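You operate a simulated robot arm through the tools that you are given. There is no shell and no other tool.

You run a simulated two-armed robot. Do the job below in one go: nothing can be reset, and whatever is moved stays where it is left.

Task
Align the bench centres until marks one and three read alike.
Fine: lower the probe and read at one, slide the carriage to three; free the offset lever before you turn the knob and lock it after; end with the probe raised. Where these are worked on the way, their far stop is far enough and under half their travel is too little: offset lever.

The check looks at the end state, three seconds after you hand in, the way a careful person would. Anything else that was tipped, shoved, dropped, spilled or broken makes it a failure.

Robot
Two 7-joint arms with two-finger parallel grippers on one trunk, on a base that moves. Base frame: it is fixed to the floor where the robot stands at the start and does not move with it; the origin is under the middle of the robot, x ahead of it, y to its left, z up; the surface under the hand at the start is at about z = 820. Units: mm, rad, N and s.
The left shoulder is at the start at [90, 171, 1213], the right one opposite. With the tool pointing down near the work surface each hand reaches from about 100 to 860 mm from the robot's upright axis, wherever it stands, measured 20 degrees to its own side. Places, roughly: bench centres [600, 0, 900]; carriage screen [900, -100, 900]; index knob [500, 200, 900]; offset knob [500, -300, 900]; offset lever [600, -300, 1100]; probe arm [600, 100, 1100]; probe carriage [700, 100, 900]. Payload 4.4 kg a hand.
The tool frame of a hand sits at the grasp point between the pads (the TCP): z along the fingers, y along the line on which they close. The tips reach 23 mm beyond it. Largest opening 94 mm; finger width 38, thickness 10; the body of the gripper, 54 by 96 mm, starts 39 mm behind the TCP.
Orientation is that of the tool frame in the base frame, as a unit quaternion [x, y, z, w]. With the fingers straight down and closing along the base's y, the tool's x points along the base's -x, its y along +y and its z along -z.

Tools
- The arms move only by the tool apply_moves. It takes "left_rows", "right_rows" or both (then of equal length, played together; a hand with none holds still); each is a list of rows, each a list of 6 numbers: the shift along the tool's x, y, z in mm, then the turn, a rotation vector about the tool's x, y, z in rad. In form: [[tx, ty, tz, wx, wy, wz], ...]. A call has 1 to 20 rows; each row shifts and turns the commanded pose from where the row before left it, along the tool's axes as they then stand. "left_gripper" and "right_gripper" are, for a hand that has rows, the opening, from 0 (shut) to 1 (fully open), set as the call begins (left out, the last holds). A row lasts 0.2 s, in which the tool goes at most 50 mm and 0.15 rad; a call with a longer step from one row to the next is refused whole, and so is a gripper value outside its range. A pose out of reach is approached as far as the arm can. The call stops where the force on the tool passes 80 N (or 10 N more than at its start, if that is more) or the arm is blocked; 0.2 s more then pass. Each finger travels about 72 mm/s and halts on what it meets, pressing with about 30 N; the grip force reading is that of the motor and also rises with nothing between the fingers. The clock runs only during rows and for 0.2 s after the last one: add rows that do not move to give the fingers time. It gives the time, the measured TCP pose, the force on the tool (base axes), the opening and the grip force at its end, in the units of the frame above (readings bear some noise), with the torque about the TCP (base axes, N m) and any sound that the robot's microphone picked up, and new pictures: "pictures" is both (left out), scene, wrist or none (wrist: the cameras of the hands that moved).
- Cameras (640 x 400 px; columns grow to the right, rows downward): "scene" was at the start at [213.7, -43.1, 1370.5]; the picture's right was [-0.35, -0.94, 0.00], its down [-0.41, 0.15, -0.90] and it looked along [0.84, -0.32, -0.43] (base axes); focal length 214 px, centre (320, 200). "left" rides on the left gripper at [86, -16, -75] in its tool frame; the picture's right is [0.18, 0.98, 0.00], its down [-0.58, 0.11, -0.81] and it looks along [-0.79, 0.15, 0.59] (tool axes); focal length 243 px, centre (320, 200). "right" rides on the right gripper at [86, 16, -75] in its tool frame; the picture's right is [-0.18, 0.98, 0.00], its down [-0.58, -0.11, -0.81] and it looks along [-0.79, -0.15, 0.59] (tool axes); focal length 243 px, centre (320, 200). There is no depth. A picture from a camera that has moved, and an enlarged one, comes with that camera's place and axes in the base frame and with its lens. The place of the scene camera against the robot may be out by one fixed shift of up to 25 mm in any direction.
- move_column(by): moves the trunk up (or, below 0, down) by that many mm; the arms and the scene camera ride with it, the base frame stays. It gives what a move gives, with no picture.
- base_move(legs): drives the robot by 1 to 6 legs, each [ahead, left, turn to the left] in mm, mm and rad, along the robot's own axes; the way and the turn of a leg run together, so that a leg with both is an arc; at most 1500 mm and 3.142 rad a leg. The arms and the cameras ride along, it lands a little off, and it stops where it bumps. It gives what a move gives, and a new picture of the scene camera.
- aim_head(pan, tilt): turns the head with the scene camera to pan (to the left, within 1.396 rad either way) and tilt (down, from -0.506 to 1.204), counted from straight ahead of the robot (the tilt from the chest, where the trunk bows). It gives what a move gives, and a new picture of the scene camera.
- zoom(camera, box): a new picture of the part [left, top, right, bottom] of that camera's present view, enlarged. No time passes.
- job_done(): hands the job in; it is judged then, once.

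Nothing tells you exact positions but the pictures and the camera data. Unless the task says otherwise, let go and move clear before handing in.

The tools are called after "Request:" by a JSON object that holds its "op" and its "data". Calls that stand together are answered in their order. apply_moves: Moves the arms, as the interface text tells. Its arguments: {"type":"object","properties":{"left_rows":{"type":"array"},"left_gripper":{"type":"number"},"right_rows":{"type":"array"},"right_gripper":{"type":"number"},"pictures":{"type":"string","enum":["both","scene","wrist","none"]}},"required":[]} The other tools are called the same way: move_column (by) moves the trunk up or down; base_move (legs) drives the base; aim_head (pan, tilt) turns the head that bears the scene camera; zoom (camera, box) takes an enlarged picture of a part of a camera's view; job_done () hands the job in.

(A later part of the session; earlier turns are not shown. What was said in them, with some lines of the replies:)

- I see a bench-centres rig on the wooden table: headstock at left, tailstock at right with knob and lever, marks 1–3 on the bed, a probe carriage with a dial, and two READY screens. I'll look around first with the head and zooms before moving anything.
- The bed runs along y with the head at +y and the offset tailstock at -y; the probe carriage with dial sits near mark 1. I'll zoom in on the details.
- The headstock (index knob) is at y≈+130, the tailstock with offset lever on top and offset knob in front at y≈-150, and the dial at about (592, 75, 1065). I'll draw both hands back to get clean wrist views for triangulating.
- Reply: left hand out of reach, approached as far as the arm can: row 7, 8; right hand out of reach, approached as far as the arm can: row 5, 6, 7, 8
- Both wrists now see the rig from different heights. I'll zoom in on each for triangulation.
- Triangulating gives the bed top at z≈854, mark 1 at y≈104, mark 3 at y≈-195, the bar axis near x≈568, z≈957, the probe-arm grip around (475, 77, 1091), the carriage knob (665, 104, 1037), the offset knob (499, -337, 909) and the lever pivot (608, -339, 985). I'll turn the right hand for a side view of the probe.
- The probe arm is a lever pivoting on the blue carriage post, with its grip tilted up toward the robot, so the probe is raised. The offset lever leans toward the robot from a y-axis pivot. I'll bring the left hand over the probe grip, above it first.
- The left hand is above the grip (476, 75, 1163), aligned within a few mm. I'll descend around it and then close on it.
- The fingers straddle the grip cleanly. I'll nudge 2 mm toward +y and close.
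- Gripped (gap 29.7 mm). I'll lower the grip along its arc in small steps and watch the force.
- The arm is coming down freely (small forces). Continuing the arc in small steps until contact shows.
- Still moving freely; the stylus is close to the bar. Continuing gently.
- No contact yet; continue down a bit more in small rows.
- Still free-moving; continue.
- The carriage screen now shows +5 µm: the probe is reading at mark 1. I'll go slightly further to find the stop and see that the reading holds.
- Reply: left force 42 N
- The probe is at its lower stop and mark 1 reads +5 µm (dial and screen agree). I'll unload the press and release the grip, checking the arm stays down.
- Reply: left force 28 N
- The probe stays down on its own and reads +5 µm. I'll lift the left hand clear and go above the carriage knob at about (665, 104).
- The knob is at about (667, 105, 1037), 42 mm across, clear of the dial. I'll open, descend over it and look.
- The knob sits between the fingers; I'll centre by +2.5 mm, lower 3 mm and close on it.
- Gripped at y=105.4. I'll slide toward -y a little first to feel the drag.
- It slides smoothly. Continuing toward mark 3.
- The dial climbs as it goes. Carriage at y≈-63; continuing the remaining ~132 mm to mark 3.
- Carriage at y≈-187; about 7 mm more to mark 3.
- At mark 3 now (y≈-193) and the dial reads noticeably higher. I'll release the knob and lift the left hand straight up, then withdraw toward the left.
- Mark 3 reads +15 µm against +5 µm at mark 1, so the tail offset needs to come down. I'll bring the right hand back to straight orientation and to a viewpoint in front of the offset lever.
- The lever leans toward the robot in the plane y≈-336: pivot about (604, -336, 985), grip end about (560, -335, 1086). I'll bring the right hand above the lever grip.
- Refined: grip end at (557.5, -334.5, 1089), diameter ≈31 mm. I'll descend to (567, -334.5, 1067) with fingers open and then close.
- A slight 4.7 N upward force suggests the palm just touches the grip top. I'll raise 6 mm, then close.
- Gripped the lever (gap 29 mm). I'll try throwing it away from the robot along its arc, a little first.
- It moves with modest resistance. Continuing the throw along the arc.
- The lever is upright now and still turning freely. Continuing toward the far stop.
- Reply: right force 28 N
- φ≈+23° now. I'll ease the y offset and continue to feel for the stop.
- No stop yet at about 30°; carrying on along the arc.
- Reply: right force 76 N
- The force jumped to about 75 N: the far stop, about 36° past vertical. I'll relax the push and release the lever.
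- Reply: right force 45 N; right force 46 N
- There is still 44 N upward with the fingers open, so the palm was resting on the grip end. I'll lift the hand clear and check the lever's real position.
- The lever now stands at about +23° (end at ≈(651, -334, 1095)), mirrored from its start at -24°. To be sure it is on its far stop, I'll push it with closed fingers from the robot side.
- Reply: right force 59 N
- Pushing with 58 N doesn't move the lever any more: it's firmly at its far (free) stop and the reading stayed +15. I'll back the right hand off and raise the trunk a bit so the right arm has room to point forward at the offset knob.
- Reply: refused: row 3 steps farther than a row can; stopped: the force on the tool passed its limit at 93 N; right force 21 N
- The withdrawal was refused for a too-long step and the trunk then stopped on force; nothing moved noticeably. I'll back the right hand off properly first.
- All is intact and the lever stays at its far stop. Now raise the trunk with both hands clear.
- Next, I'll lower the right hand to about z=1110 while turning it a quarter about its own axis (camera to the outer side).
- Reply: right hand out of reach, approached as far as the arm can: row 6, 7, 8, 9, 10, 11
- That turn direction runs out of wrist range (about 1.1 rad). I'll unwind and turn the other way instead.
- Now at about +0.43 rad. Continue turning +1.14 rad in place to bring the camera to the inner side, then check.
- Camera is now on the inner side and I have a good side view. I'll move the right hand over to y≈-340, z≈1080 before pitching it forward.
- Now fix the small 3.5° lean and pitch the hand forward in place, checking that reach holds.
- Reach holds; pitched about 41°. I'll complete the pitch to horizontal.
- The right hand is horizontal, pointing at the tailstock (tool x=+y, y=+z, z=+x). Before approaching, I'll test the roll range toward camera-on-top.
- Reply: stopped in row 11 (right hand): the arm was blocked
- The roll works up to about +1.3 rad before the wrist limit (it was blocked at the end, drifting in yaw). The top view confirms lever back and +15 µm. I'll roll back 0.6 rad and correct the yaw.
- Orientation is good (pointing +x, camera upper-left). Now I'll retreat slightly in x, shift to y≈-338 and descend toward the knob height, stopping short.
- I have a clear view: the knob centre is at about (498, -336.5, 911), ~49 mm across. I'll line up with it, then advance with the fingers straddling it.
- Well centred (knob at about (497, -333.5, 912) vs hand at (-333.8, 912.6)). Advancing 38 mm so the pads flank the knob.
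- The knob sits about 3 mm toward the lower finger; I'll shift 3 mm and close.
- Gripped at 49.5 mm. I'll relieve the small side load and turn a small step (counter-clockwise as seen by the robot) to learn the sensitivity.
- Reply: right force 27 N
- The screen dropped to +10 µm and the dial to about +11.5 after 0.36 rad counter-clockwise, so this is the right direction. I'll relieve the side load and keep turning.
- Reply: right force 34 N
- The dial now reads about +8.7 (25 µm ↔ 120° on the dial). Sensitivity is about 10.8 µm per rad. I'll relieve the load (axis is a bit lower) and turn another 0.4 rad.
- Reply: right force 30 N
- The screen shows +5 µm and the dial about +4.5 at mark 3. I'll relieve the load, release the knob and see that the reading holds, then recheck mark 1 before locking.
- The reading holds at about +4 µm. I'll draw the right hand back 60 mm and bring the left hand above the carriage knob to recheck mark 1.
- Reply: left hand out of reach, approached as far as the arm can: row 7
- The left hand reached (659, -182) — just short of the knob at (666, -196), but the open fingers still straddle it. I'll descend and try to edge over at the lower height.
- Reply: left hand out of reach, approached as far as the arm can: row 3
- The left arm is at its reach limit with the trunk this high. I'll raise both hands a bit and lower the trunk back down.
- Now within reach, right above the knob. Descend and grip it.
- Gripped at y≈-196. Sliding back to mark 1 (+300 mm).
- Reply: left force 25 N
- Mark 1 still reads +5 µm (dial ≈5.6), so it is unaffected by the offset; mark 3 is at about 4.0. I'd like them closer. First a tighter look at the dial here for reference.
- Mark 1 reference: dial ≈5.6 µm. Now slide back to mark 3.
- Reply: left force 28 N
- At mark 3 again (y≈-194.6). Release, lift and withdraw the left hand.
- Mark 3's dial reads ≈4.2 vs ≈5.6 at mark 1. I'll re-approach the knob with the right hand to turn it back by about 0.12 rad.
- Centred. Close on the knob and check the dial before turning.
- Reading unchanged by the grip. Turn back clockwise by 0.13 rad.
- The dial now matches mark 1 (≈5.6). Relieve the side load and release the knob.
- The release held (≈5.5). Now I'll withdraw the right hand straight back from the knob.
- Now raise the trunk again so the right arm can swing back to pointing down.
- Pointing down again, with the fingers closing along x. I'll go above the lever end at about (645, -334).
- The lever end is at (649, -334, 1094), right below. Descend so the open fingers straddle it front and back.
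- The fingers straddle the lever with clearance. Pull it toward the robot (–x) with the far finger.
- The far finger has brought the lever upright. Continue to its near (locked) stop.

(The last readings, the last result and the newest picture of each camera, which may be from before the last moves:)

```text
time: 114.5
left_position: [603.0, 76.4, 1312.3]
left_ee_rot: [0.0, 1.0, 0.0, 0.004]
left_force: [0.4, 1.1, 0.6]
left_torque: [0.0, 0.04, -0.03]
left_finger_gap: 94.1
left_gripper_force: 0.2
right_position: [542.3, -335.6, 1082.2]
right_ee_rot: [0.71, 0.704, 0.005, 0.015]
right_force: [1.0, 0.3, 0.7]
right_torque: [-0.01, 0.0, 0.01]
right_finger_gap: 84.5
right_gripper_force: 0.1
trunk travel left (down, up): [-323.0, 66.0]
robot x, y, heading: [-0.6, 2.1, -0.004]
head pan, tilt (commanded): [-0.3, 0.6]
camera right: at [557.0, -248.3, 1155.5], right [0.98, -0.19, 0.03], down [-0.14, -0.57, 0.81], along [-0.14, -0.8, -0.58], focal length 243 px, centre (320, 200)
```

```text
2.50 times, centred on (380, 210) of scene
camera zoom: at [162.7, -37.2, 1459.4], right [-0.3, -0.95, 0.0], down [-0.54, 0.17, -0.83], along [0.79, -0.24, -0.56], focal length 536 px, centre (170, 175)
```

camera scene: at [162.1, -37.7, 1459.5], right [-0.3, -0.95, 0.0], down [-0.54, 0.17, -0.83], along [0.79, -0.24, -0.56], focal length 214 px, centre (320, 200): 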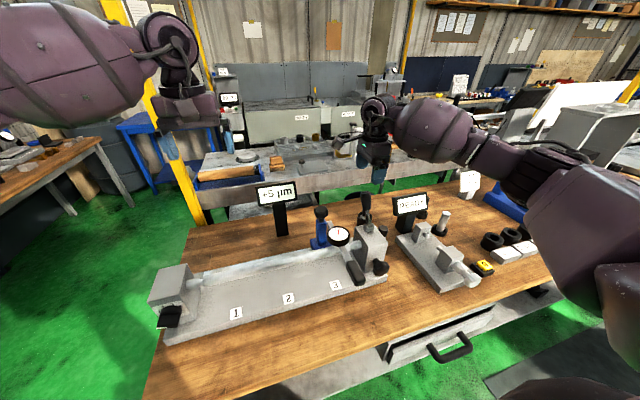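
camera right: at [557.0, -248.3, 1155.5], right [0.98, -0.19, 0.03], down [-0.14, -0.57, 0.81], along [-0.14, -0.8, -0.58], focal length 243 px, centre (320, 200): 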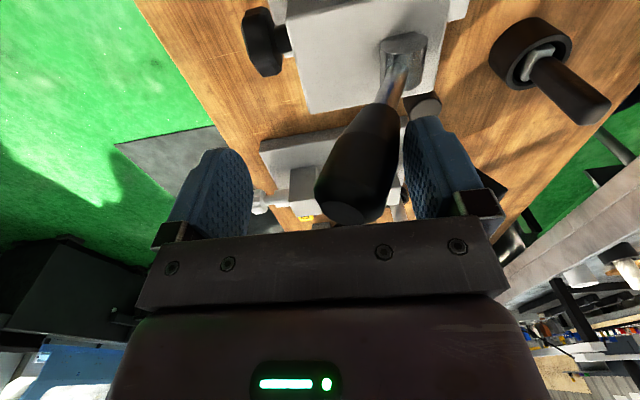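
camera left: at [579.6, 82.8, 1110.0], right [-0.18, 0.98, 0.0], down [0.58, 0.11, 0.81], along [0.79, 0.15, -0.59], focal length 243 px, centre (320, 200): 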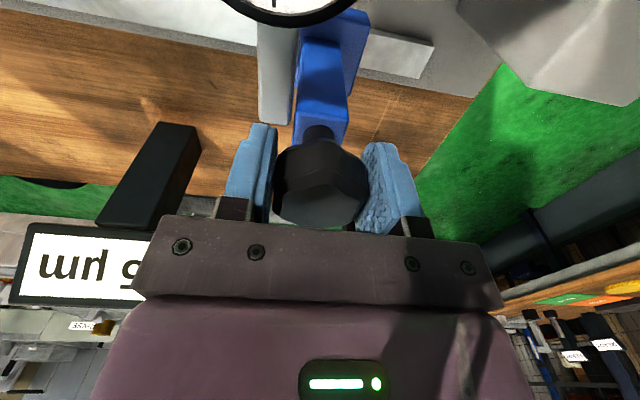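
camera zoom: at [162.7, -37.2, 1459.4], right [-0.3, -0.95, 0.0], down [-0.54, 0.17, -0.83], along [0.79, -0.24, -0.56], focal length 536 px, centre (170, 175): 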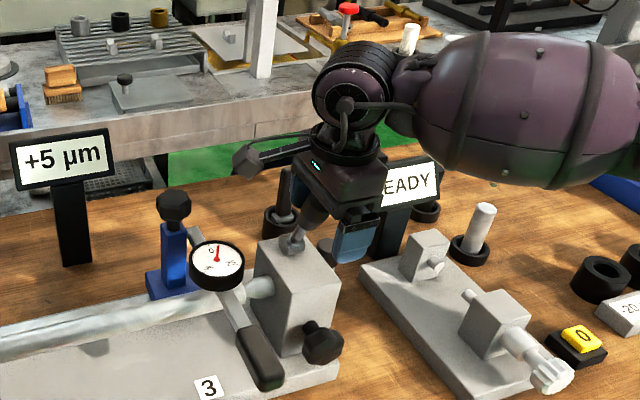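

Request:
{"op": "apply_moves", "data": {"right_rows": [[0, -4, 0, 0, 0, 0], [0, -4, 0, 0, 0, 0], [0, -4, 0, 0, 0, 0]], "right_gripper": 0.9, "pictures": "none"}}

```text
time: 115.3
left_position: [606.4, 78.0, 1310.1]
left_ee_rot: [-0.002, 1.0, 0.0, 0.001]
left_force: [-0.1, 0.5, 0.1]
left_torque: [0.01, 0.02, -0.01]
left_finger_gap: 93.8
left_gripper_force: 0.0
right_position: [536.0, -337.1, 1081.0]
right_ee_rot: [0.708, 0.706, 0.006, 0.016]
right_force: [23.6, 1.4, 2.7]
right_torque: [0.04, -0.6, 0.04]
right_finger_gap: 94.2
right_gripper_force: 10.5
trunk travel left (down, up): [-323.0, 66.0]
robot x, y, heading: [-1.2, 0.8, 0.0]
head pan, tilt (commanded): [-0.3, 0.6]
```

Resistance is building (23 N, fingers pushed to full opening). A little more to seat it firmly on the stop.

Request:
{"op": "apply_moves", "data": {"right_rows": [[0, -3, 0, 0, 0, 0], [0, -3, 0, 0, 0, 0], [0, 0, 0, 0, 0, 0]], "right_gripper": 1.0, "pictures": "wrist"}}

Request:
{"op": "zoom", "data": {"camera": "scene", "box": [280, 130, 480, 290]}}

```text
time: 116.1
left_position: [610.7, 75.5, 1309.0]
left_ee_rot: [-0.001, 1.0, 0.0, 0.0]
left_force: [-0.3, 0.0, -0.4]
left_torque: [-0.02, -0.01, 0.0]
left_finger_gap: 93.9
left_gripper_force: 0.1
right_position: [534.0, -334.7, 1082.3]
right_ee_rot: [0.709, 0.705, 0.008, 0.019]
right_force: [58.2, 0.2, 4.6]
right_torque: [-0.09, -1.45, -0.08]
right_finger_gap: 94.5
right_gripper_force: 0.4
trunk travel left (down, up): [-323.0, 66.0]
robot x, y, heading: [1.6, 2.7, 0.001]
head pan, tilt (commanded): [-0.3, 0.6]
camera right: at [548.4, -248.3, 1156.1], right [0.98, -0.19, 0.04], down [-0.14, -0.57, 0.81], along [-0.13, -0.8, -0.59], focal length 243 px, centre (320, 200)
```

right: 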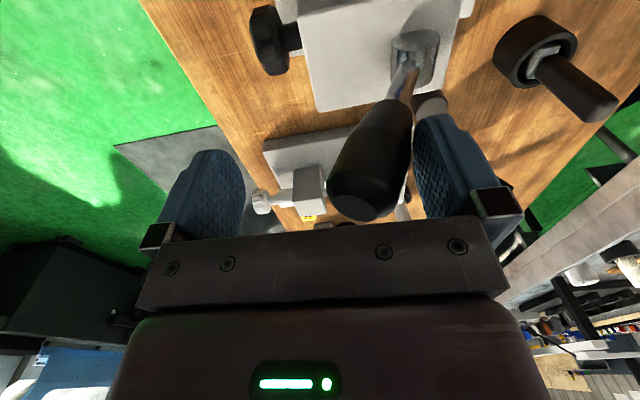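

```text
2.50 times, centred on (380, 210) of scene
camera zoom: at [170.3, -36.8, 1458.7], right [-0.3, -0.96, 0.0], down [-0.54, 0.17, -0.82], along [0.79, -0.24, -0.57], focal length 536 px, centre (170, 175)
```

zoom: 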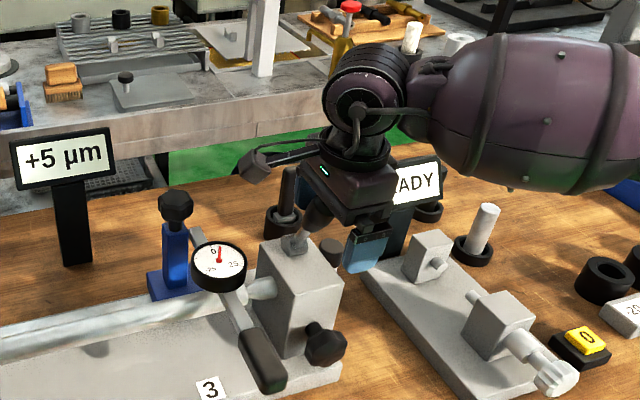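

The lever won't go further under 58 N; its end is back at (552, -334, 1096) as at the start: locked. Relax and lift the right hand clear.

Request:
{"op": "apply_moves", "data": {"right_rows": [[0, 8, 0, 0, 0, 0], [0, 6, 0, 0, 0, 0], [0, 0, -20, 0, 0, 0], [0, 0, -40, 0, 0, 0], [0, 0, -40, 0, 0, 0], [0, -40, -10, 0, 0, 0], [0, -40, 0, 0, 0, 0]], "right_gripper": 1.0, "pictures": "both"}}

Request:
{"op": "zoom", "data": {"camera": "scene", "box": [240, 170, 400, 300]}}

Request:
{"op": "zoom", "data": {"camera": "scene", "box": [322, 223, 358, 246]}}

```text
time: 117.7
left_position: [604.0, 76.0, 1312.0]
left_ee_rot: [0.0, 1.0, 0.001, 0.002]
left_force: [0.1, -0.6, 1.0]
left_torque: [-0.01, 0.01, 0.02]
left_finger_gap: 94.0
left_gripper_force: 0.0
right_position: [456.3, -332.5, 1190.2]
right_ee_rot: [0.709, 0.705, 0.005, 0.016]
right_force: [-0.7, -0.3, -0.2]
right_torque: [0.01, -0.02, 0.02]
right_finger_gap: 93.8
right_gripper_force: 0.1
trunk travel left (down, up): [-323.0, 66.0]
robot x, y, heading: [-1.6, -0.2, 0.001]
head pan, tilt (commanded): [-0.3, 0.6]
camera scene: at [162.1, -37.1, 1459.4], right [-0.3, -0.95, 0.0], down [-0.54, 0.17, -0.83], along [0.79, -0.24, -0.56], focal length 214 px, centre (320, 200)
camera right: at [471.4, -244.3, 1262.7], right [0.98, -0.19, 0.03], down [-0.14, -0.57, 0.81], along [-0.14, -0.8, -0.58], focal length 243 px, centre (320, 200)
```

scene: 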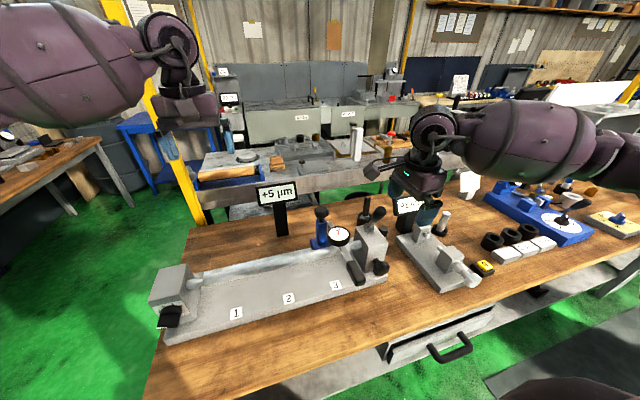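
right: 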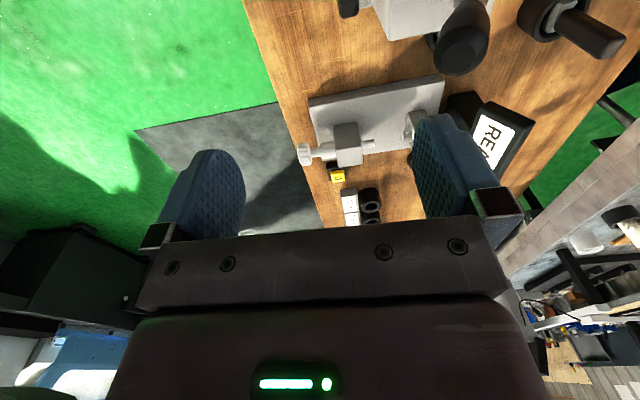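

```text
3.08 times, centred on (320, 235) of scene
camera zoom: at [162.1, -37.1, 1459.4], right [-0.3, -0.95, 0.0], down [-0.54, 0.17, -0.83], along [0.79, -0.24, -0.56], focal length 660 px, centre (320, 92)
```

zoom: 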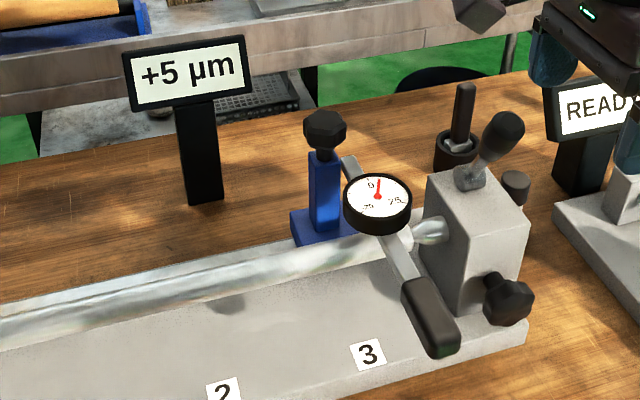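

```text
16.00 times, centred on (340, 234) of scene
camera zoom: at [162.1, -37.1, 1459.4], right [-0.3, -0.95, 0.0], down [-0.54, 0.17, -0.83], along [0.79, -0.24, -0.56], focal length 3432 px, centre (0, -352)
```

zoom: 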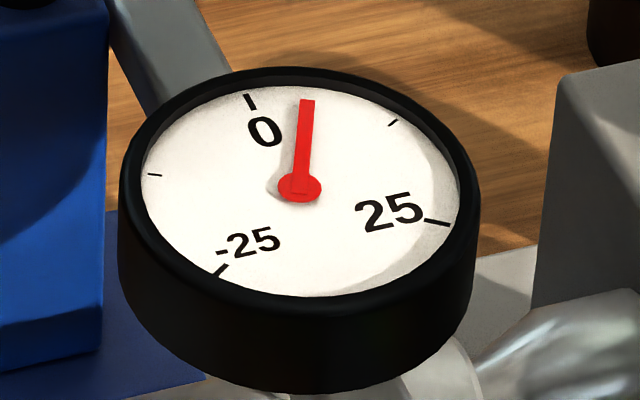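

Locking did not shift it: mark 3 still reads +5 µm (dial ≈5.5), same as mark 1. Now the right hand must raise the probe; first turn it back so its fingers close along y.

Request:
{"op": "apply_moves", "data": {"right_rows": [[0, 0, 0, 0, 0, -0.1428], [0, 0, 0, 0, 0, -0.1428], [0, 0, 0, 0, 0, -0.1428], [0, 0, 0, 0, 0, -0.1428], [0, 0, 0, 0, 0, -0.1428], [0, 0, 0, 0, 0, -0.1428], [0, 0, 0, 0, 0, -0.1428], [0, 0, 0, 0, 0, -0.1428], [0, 0, 0, 0, 0, -0.1428], [0, 0, 0, 0, 0, -0.1428], [0, 0, 0, 0, 0, -0.1428], [0, 0, 0, 0, 0.03, 0]], "right_gripper": 1.0, "pictures": "wrist"}}

```text
time: 120.3
left_position: [603.8, 77.0, 1312.5]
left_ee_rot: [0.0, 1.0, 0.0, 0.002]
left_force: [0.9, -0.4, -0.4]
left_torque: [0.01, 0.0, -0.02]
left_finger_gap: 94.3
left_gripper_force: 0.0
right_position: [457.8, -333.5, 1190.8]
right_ee_rot: [0.003, 1.0, -0.006, 0.0]
right_force: [0.8, -0.2, -0.5]
right_torque: [0.03, 0.05, 0.01]
right_finger_gap: 94.1
right_gripper_force: 0.0
trunk travel left (down, up): [-323.0, 66.0]
robot x, y, heading: [-3.1, 2.0, 0.0]
head pan, tilt (commanded): [-0.3, 0.6]
camera right: at [370.9, -316.0, 1264.2], right [0.19, 0.98, -0.01], down [0.58, -0.1, 0.81], along [0.79, -0.16, -0.59], focal length 243 px, centre (320, 200)
```

right: 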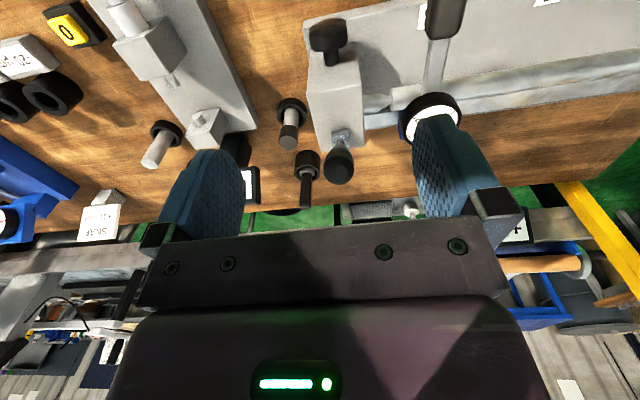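

Now move over the probe grip at y≈-221 and take a look before descending.

Request:
{"op": "apply_moves", "data": {"right_rows": [[0, 37.5, 0, 0, 0, 0], [0, 37.5, 0, 0, 0, 0], [0, 37.5, 0, 0, 0, 0], [0, 0, 40, 0, 0, 0], [0, 0, 30, 0, 0, 0], [0, 0, 0, 0, 0, 0]], "right_gripper": 1.0, "pictures": "both"}}

Request:
{"op": "zoom", "data": {"camera": "right", "box": [200, 0, 460, 200]}}

```text
time: 121.7
left_position: [603.0, 75.8, 1312.8]
left_ee_rot: [0.0, 1.0, 0.001, 0.003]
left_force: [0.0, -0.6, 0.3]
left_torque: [0.01, -0.01, -0.02]
left_finger_gap: 93.9
left_gripper_force: 0.0
right_position: [454.7, -221.7, 1116.3]
right_ee_rot: [0.004, 1.0, -0.008, 0.0]
right_force: [0.0, 0.0, 0.3]
right_torque: [0.0, -0.01, 0.0]
right_finger_gap: 94.1
right_gripper_force: 0.1
trunk travel left (down, up): [-323.0, 66.0]
robot x, y, heading: [-1.5, -2.3, -0.001]
head pan, tilt (commanded): [-0.3, 0.6]
camera scene: at [162.6, -37.4, 1459.4], right [-0.3, -0.95, 0.0], down [-0.54, 0.17, -0.83], along [0.79, -0.24, -0.56], focal length 214 px, centre (320, 200)
camera right: at [368.8, -204.3, 1190.7], right [0.19, 0.98, -0.01], down [0.58, -0.1, 0.81], along [0.79, -0.16, -0.59], focal length 243 px, centre (320, 200)
```

scene: 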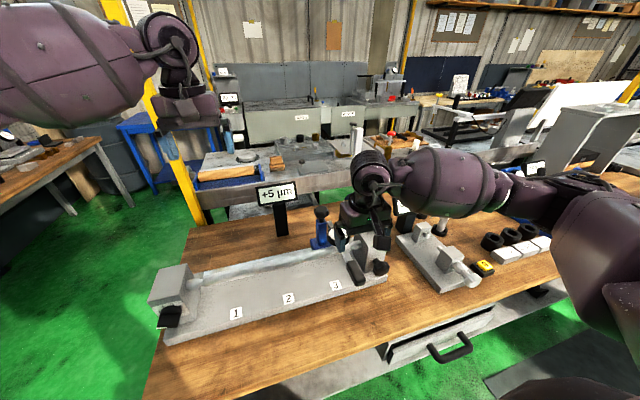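
right: 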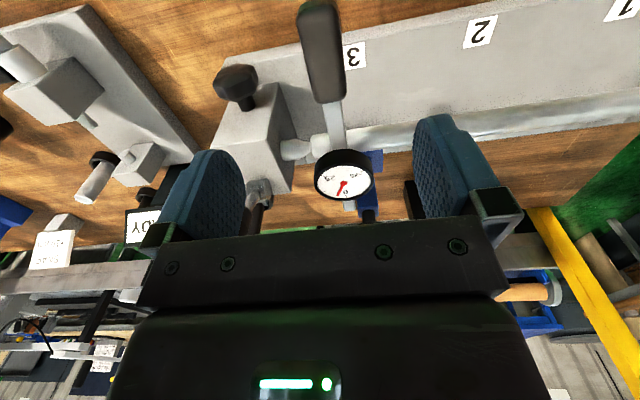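

```text
2.00 times, centred on (330, 100) of right
camera zoom: at [368.8, -204.3, 1190.7], right [0.19, 0.98, -0.01], down [0.58, -0.1, 0.81], along [0.79, -0.16, -0.59], focal length 485 px, centre (300, 400)
```

zoom: 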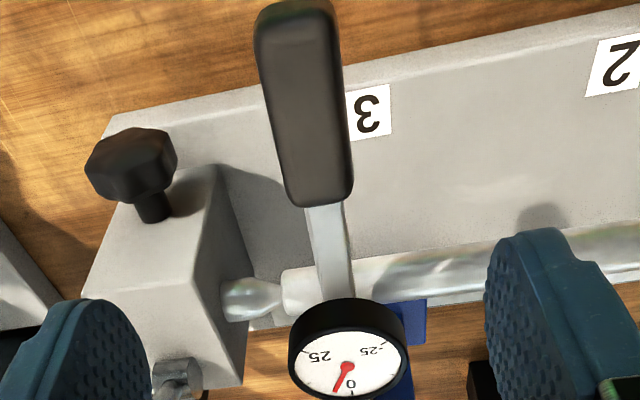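

The probe grip is centred at about (452, -221, 985), right under the hand. Descend around it, then close.

Request:
{"op": "apply_moves", "data": {"right_rows": [[0, 0, 26, 0, 0, 0], [0, 0, 26, 0, 0, 0], [0, 0, 26, 0, 0, 0], [0, 0, 26, 0, 0, 0], [0, 0, 26, 0, 0, 0], [0, 0, 0, 0, 0, 0]], "right_gripper": 1.0, "pictures": "wrist"}}

```text
time: 123.1
left_position: [604.0, 76.5, 1312.4]
left_ee_rot: [0.0, 1.0, 0.0, 0.003]
left_force: [-0.4, 0.4, 0.0]
left_torque: [-0.01, 0.0, 0.04]
left_finger_gap: 94.0
left_gripper_force: 0.1
right_position: [455.5, -225.3, 987.7]
right_ee_rot: [0.003, 1.0, -0.007, 0.0]
right_force: [0.7, -0.6, 0.6]
right_torque: [0.02, -0.03, -0.03]
right_finger_gap: 93.9
right_gripper_force: 0.1
trunk travel left (down, up): [-323.0, 66.0]
robot x, y, heading: [-0.8, -2.6, -0.002]
head pan, tilt (commanded): [-0.3, 0.6]
camera right: at [369.5, -207.2, 1062.0], right [0.19, 0.98, -0.01], down [0.58, -0.1, 0.81], along [0.79, -0.16, -0.59], focal length 243 px, centre (320, 200)
```

right: 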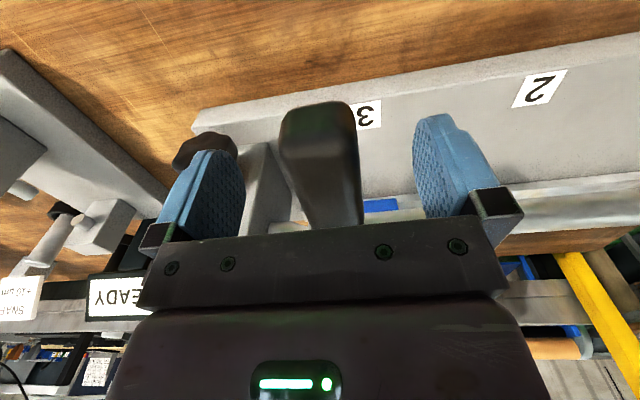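

Request:
{"op": "apply_moves", "data": {"right_rows": [[0, 3, 1, 0, 0, 0], [0, 0, 0, 0, 0, 0], [0, 0, 0, 0, 0, 0], [0, 0, 0, 0, 0, 0], [0, 0, 0, 0, 0, 0]], "right_gripper": 0.0, "pictures": "wrist"}}

```text
time: 124.3
left_position: [604.7, 76.1, 1311.8]
left_ee_rot: [0.0, 1.0, 0.0, 0.003]
left_force: [0.0, 0.0, 0.0]
left_torque: [0.0, 0.01, 0.01]
left_finger_gap: 94.2
left_gripper_force: 0.2
right_position: [456.2, -222.3, 988.3]
right_ee_rot: [0.002, 1.0, -0.006, 0.001]
right_force: [0.6, 0.0, -1.1]
right_torque: [1.28, -0.06, 2.01]
right_finger_gap: 29.9
right_gripper_force: 45.1
trunk travel left (down, up): [-323.0, 66.0]
robot x, y, heading: [1.2, -0.4, -0.001]
head pan, tilt (commanded): [-0.3, 0.6]
camera right: at [370.0, -204.2, 1061.0], right [0.19, 0.98, -0.01], down [0.58, -0.1, 0.81], along [0.79, -0.16, -0.59], focal length 243 px, centre (320, 200)
```

right: 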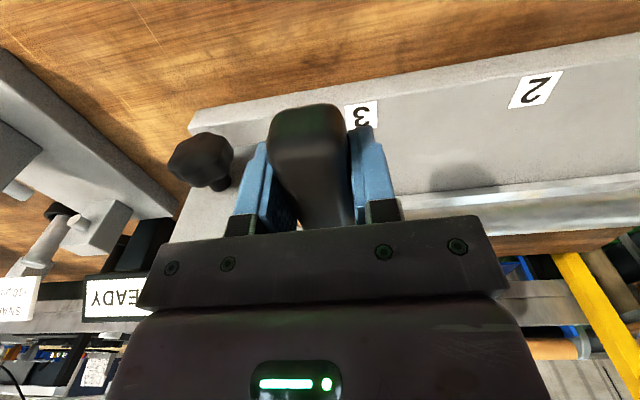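

Gripped (29.9 mm). Raise it along the same arc in reverse, first part.

Request:
{"op": "apply_moves", "data": {"right_rows": [[-0.3, 0, -9.1, 0, 0, 0], [-0.7, 0, -9.2, 0, 0, 0], [-1.1, 0, -9.2, 0, 0, 0], [-1.5, 0, -9.0, 0, 0, 0], [-1.9, 0, -9.0, 0, 0, 0]], "right_gripper": 0.0, "pictures": "both"}}

Request:
{"op": "zoom", "data": {"camera": "scene", "box": [240, 170, 400, 300]}}

```text
time: 125.5
left_position: [605.0, 75.4, 1312.1]
left_ee_rot: [0.0, 1.0, 0.0, 0.003]
left_force: [-0.4, 0.2, 0.1]
left_torque: [0.03, -0.04, 0.03]
left_finger_gap: 93.8
left_gripper_force: 0.0
right_position: [461.5, -220.8, 1033.1]
right_ee_rot: [0.003, 1.0, -0.008, 0.0]
right_force: [-7.3, 3.0, -8.3]
right_torque: [1.26, 1.39, 1.85]
right_finger_gap: 30.3
right_gripper_force: 45.1
trunk travel left (down, up): [-323.0, 66.0]
robot x, y, heading: [-0.2, 0.7, 0.001]
head pan, tilt (commanded): [-0.3, 0.6]
camera scene: at [162.5, -37.4, 1459.4], right [-0.3, -0.95, 0.0], down [-0.54, 0.17, -0.83], along [0.79, -0.24, -0.56], focal length 214 px, centre (320, 200)
camera right: at [375.5, -203.8, 1106.8], right [0.19, 0.98, -0.01], down [0.58, -0.1, 0.81], along [0.79, -0.16, -0.59], focal length 243 px, centre (320, 200)
```

scene: 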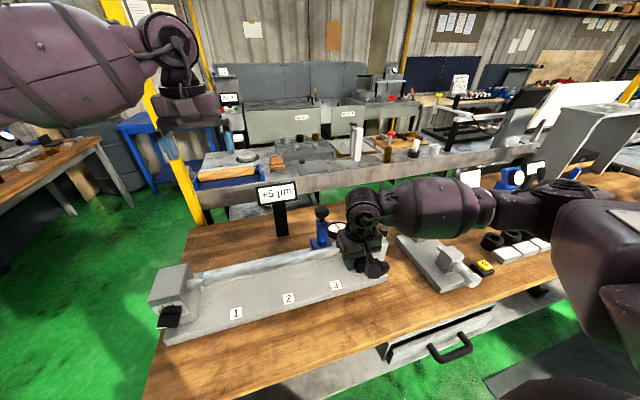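
right: 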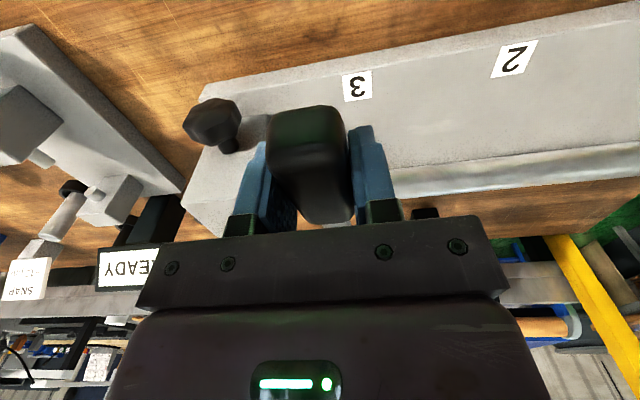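

```text
3.08 times, centred on (320, 235) of scene
camera zoom: at [162.5, -37.4, 1459.4], right [-0.3, -0.95, 0.0], down [-0.54, 0.17, -0.83], along [0.79, -0.24, -0.56], focal length 660 px, centre (320, 92)
```

zoom: 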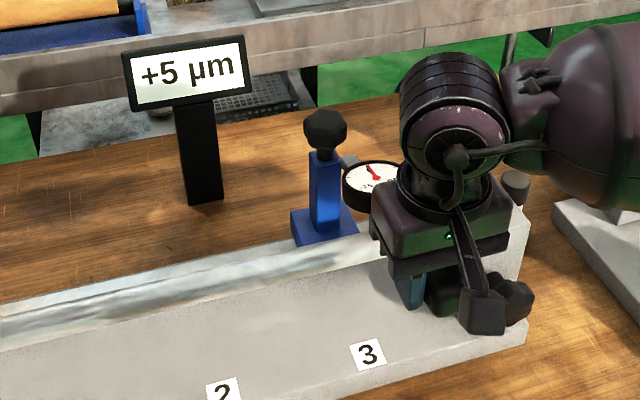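

The probe has left the bar (pointer back at zero). Continue to its raised stop.

Request:
{"op": "apply_moves", "data": {"right_rows": [[-2.3, 0, -9.0, 0, 0, 0], [-2.7, 0, -8.8, 0, 0, 0], [-3.1, 0, -8.6, 0, 0, 0], [-3.4, 0, -8.6, 0, 0, 0], [-3.8, 0, -8.3, 0, 0, 0]], "right_gripper": 0.0, "pictures": "none"}}

Request:
{"op": "zoom", "data": {"camera": "scene", "box": [240, 170, 400, 300]}}

```text
time: 126.7
left_position: [605.0, 76.6, 1312.0]
left_ee_rot: [0.0, 1.0, 0.001, 0.002]
left_force: [0.5, 0.4, -0.7]
left_torque: [-0.01, 0.02, -0.01]
left_finger_gap: 94.0
left_gripper_force: 0.1
right_position: [477.3, -219.3, 1076.7]
right_ee_rot: [0.004, 1.0, -0.007, 0.001]
right_force: [-3.3, -0.1, -8.4]
right_torque: [1.76, 1.38, 1.79]
right_finger_gap: 30.3
right_gripper_force: 45.1
trunk travel left (down, up): [-323.0, 66.0]
robot x, y, heading: [-2.5, 0.8, 0.003]
head pan, tilt (commanded): [-0.3, 0.6]
```

```text
3.08 times, centred on (320, 235) of scene
camera zoom: at [163.2, -37.6, 1459.3], right [-0.3, -0.95, 0.0], down [-0.54, 0.17, -0.82], along [0.79, -0.24, -0.57], focal length 660 px, centre (320, 92)
```

zoom: 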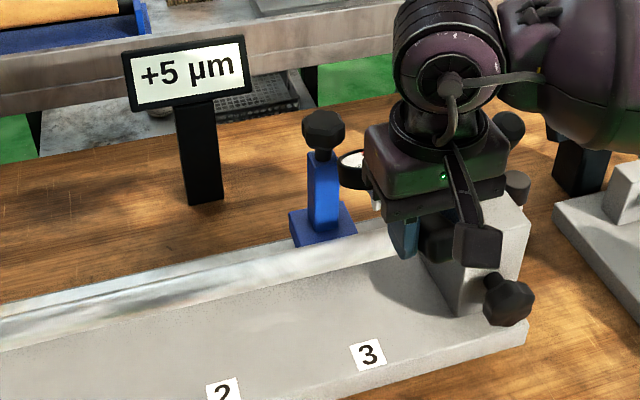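

Request:
{"op": "apply_moves", "data": {"right_rows": [[-4.0, 0, -7.5, 0, 0, 0], [-3.5, 0, -6, 0, 0, 0]], "right_gripper": 0.0, "pictures": "none"}}

```text
time: 127.3
left_position: [603.5, 75.8, 1312.5]
left_ee_rot: [0.0, 1.0, 0.0, 0.002]
left_force: [1.2, 0.2, -0.8]
left_torque: [0.0, -0.01, -0.01]
left_finger_gap: 94.2
left_gripper_force: 0.0
right_position: [485.1, -220.5, 1090.3]
right_ee_rot: [0.003, 1.0, -0.008, 0.0]
right_force: [-8.3, 3.1, -6.5]
right_torque: [1.51, 1.52, 1.65]
right_finger_gap: 30.5
right_gripper_force: 44.7
trunk travel left (down, up): [-323.0, 66.0]
robot x, y, heading: [-1.8, 1.7, -0.002]
head pan, tilt (commanded): [-0.3, 0.6]
```

Request:
{"op": "apply_moves", "data": {"right_rows": [[-3, 0, -5, 0, 0, 0], [-3, 0, -5, 0, 0, 0]], "right_gripper": 0.0, "pictures": "both"}}

Request:
{"op": "zoom", "data": {"camera": "scene", "box": [240, 170, 400, 300]}}

```text
time: 127.9
left_position: [603.8, 75.0, 1311.1]
left_ee_rot: [0.0, 1.0, 0.001, 0.002]
left_force: [-0.1, 0.0, 0.7]
left_torque: [-0.02, 0.0, 0.0]
left_finger_gap: 94.0
left_gripper_force: 0.1
right_position: [487.9, -221.1, 1097.6]
right_ee_rot: [0.003, 1.0, -0.008, -0.004]
right_force: [-20.3, -0.5, -36.9]
right_torque: [1.6, 0.2, 1.71]
right_finger_gap: 30.9
right_gripper_force: 44.7
trunk travel left (down, up): [-323.0, 66.0]
robot x, y, heading: [-2.3, -1.0, 0.003]
head pan, tilt (commanded): [-0.3, 0.6]
camera scene: at [162.4, -38.4, 1459.0], right [-0.3, -0.95, 0.0], down [-0.54, 0.17, -0.83], along [0.79, -0.24, -0.56], focal length 214 px, centre (320, 200)
camera right: at [402.9, -203.2, 1172.3], right [0.19, 0.98, -0.02], down [0.59, -0.1, 0.8], along [0.79, -0.16, -0.59], focal length 243 px, centre (320, 200)
```

scene: 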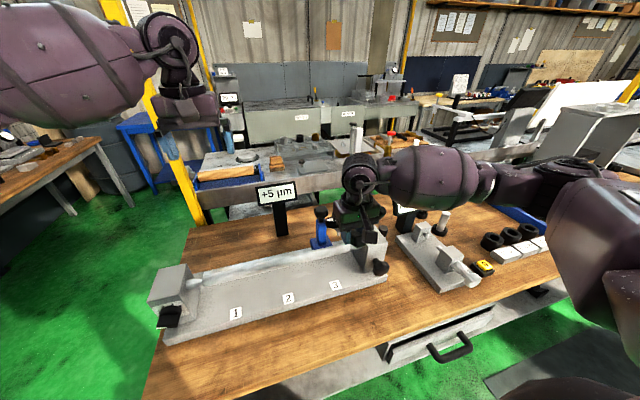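
right: 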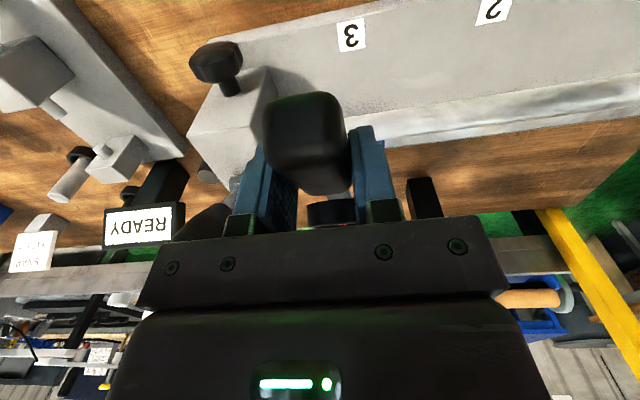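

```text
3.08 times, centred on (320, 235) of scene
camera zoom: at [162.4, -38.4, 1459.0], right [-0.3, -0.95, 0.0], down [-0.54, 0.17, -0.83], along [0.79, -0.24, -0.56], focal length 660 px, centre (320, 92)
```

zoom: 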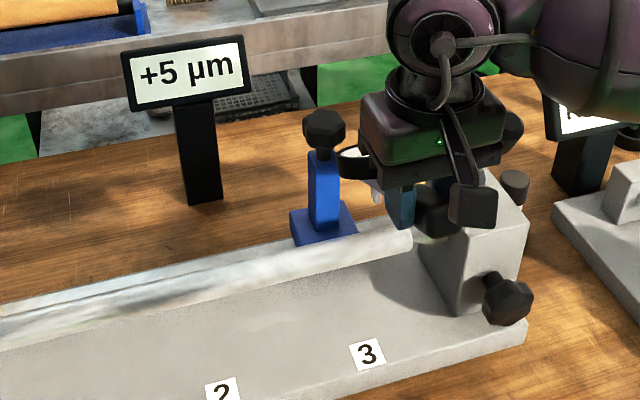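

The upper stop is felt (–37 N). Ease off and release, watching that the arm stays up.

Request:
{"op": "apply_moves", "data": {"right_rows": [[1, 0, 3, 0, 0, 0], [0, 0, 0, 0, 0, 0]], "right_gripper": 0.0, "pictures": "none"}}

Request:
{"op": "apply_moves", "data": {"right_rows": [[0, 0, 0, 0, 0, 0], [0, 0, 0, 0, 0, 0], [0, 0, 0, 0, 0, 0], [0, 0, 0, 0, 0, 0]], "right_gripper": 1.0, "pictures": "wrist"}}

```text
time: 128.5
left_position: [602.1, 74.7, 1313.3]
left_ee_rot: [0.0, 1.0, 0.001, 0.002]
left_force: [0.6, 0.5, -0.6]
left_torque: [-0.03, 0.0, 0.01]
left_finger_gap: 94.1
left_gripper_force: 0.0
right_position: [488.6, -219.9, 1097.4]
right_ee_rot: [0.004, 1.0, -0.008, 0.0]
right_force: [-18.7, -2.6, -13.4]
right_torque: [1.05, 1.3, 1.56]
right_finger_gap: 30.0
right_gripper_force: 45.2
trunk travel left (down, up): [-323.0, 66.0]
robot x, y, heading: [0.0, 0.1, -0.006]
head pan, tilt (commanded): [-0.3, 0.6]
```

```text
time: 129.5
left_position: [602.8, 75.4, 1312.6]
left_ee_rot: [-0.001, 1.0, 0.001, 0.003]
left_force: [0.3, -0.6, 0.5]
left_torque: [0.03, 0.05, 0.01]
left_finger_gap: 94.0
left_gripper_force: 0.0
right_position: [490.0, -219.5, 1097.4]
right_ee_rot: [0.003, 1.0, -0.007, 0.0]
right_force: [0.0, 0.4, -0.1]
right_torque: [-0.01, -0.02, -0.01]
right_finger_gap: 94.0
right_gripper_force: 0.0
trunk travel left (down, up): [-323.0, 66.0]
robot x, y, heading: [-1.5, -1.0, 0.0]
head pan, tilt (commanded): [-0.3, 0.6]
camera right: at [403.6, -201.4, 1171.3], right [0.19, 0.98, -0.01], down [0.58, -0.1, 0.81], along [0.79, -0.16, -0.59], focal length 243 px, centre (320, 200)
```

right: 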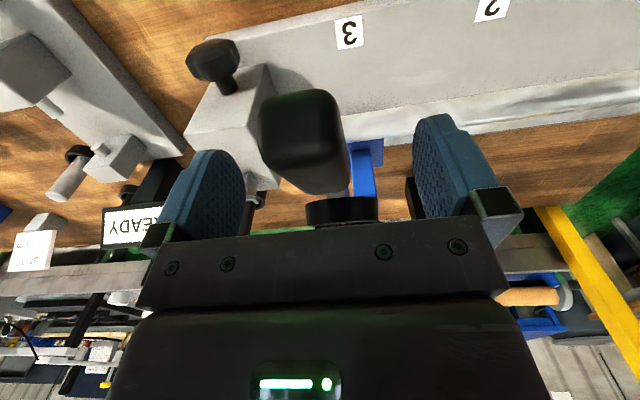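

The arm stays up with no load. Lift the right hand clear and look over everything.

Request:
{"op": "apply_moves", "data": {"right_rows": [[0, 0, -20, 0, 0, 0], [0, 0, -40, 0, 0, 0], [0, 0, -45, 0, 0, 0], [0, 0, -45, 0, 0, 0], [25, -30, -10, 0, 0, 0], [25, -30, 0, 0, 0, 0], [25, -30, 0, 0, 0, 0]], "right_gripper": 1.0, "pictures": "both"}}

Request:
{"op": "zoom", "data": {"camera": "scene", "box": [240, 170, 420, 310]}}

Request:
{"op": "zoom", "data": {"camera": "right", "box": [230, 0, 640, 240]}}

```text
time: 131.1
left_position: [603.2, 74.6, 1312.9]
left_ee_rot: [0.0, 1.0, 0.001, 0.004]
left_force: [0.4, 0.2, 0.4]
left_torque: [0.01, -0.02, -0.03]
left_finger_gap: 94.1
left_gripper_force: 0.1
right_position: [413.5, -309.0, 1257.9]
right_ee_rot: [0.003, 1.0, -0.007, 0.001]
right_force: [0.5, 0.8, -0.1]
right_torque: [0.02, -0.02, 0.02]
right_finger_gap: 94.0
right_gripper_force: 0.0
trunk travel left (down, up): [-323.0, 66.0]
robot x, y, heading: [-0.7, -0.3, 0.006]
head pan, tilt (commanded): [-0.3, 0.6]
camera scene: at [161.0, -38.3, 1459.6], right [-0.3, -0.95, 0.0], down [-0.54, 0.17, -0.83], along [0.79, -0.24, -0.56], focal length 214 px, centre (320, 200)
camera right: at [327.4, -290.6, 1331.5], right [0.19, 0.98, -0.01], down [0.58, -0.1, 0.81], along [0.79, -0.16, -0.59], focal length 243 px, centre (320, 200)
```

scene: 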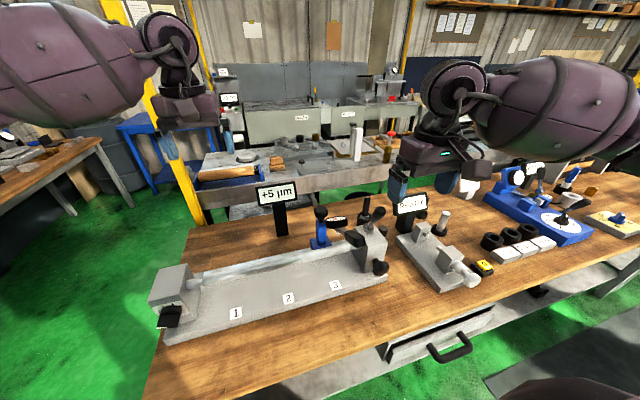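
right: 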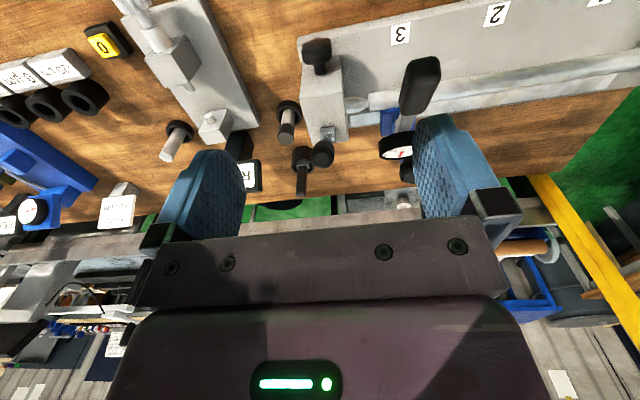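

```text
2.86 times, centred on (330, 240) of scene
camera zoom: at [161.0, -38.3, 1459.6], right [-0.3, -0.95, 0.0], down [-0.54, 0.17, -0.83], along [0.79, -0.24, -0.56], focal length 613 px, centre (291, 86)
```

zoom: 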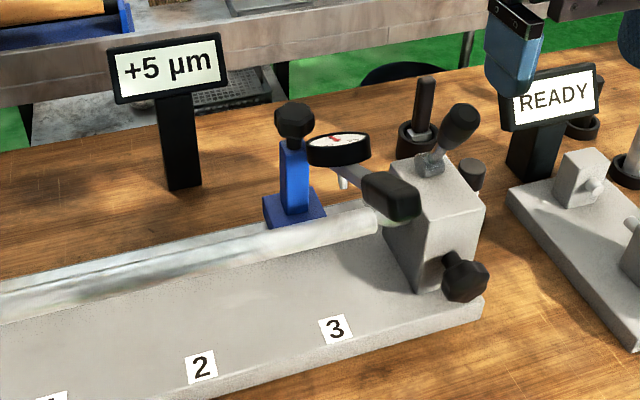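

```text
1.56 times, centred on (435, 120) of right
camera zoom: at [327.4, -290.6, 1331.5], right [0.19, 0.98, -0.01], down [0.58, -0.1, 0.81], along [0.79, -0.16, -0.59], focal length 379 px, centre (140, 325)
```

zoom: 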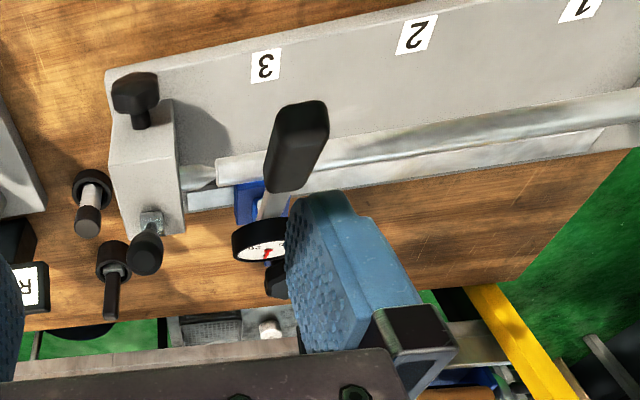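

Everything is as it should be. The probe is raised, the offset lever is back at its locked stop, and the carriage sits at mark 3. Marks 1 and 3 both read +5 µm, about 5.5 on the dial. Nothing else has moved and both hands are clear, so I'm handing in.

Request:
{"op": "job_done", "data": {}}

```text
The job is handed in.
```

I aligned the bench centres and handed the job in. Marks one and three both read +5 µm on the carriage screen, and the dial agrees to within about 0.1 µm (roughly 5.6 at mark 1 and 5.5 at mark 3).

- **Starting error:** mark 1 read +5 µm and mark 3 read +15 µm, with the probe down for both readings.
- **Adjustment:** I freed the offset lever to its far stop, then turned the offset knob until mark 3 came down to match. Partway through I went back and read mark 1 again. It hadn't moved, so I made a small final turn to close the remaining gap at mark 3.
- **Locking:** the offset lever went back to its original stop and would not move further under a firm pull. The mark 3 reading did not change when it locked.
- **End state:** the probe is raised and stays up on its own, the carriage is at mark 3, and both hands are clear.

Once, while I was pressing the lever against its stop, the trunk moved a few millimetres and stopped on a 93 N force limit. I saw no damage, and in later pictures mark 3 was still where it had been, within measuring error.
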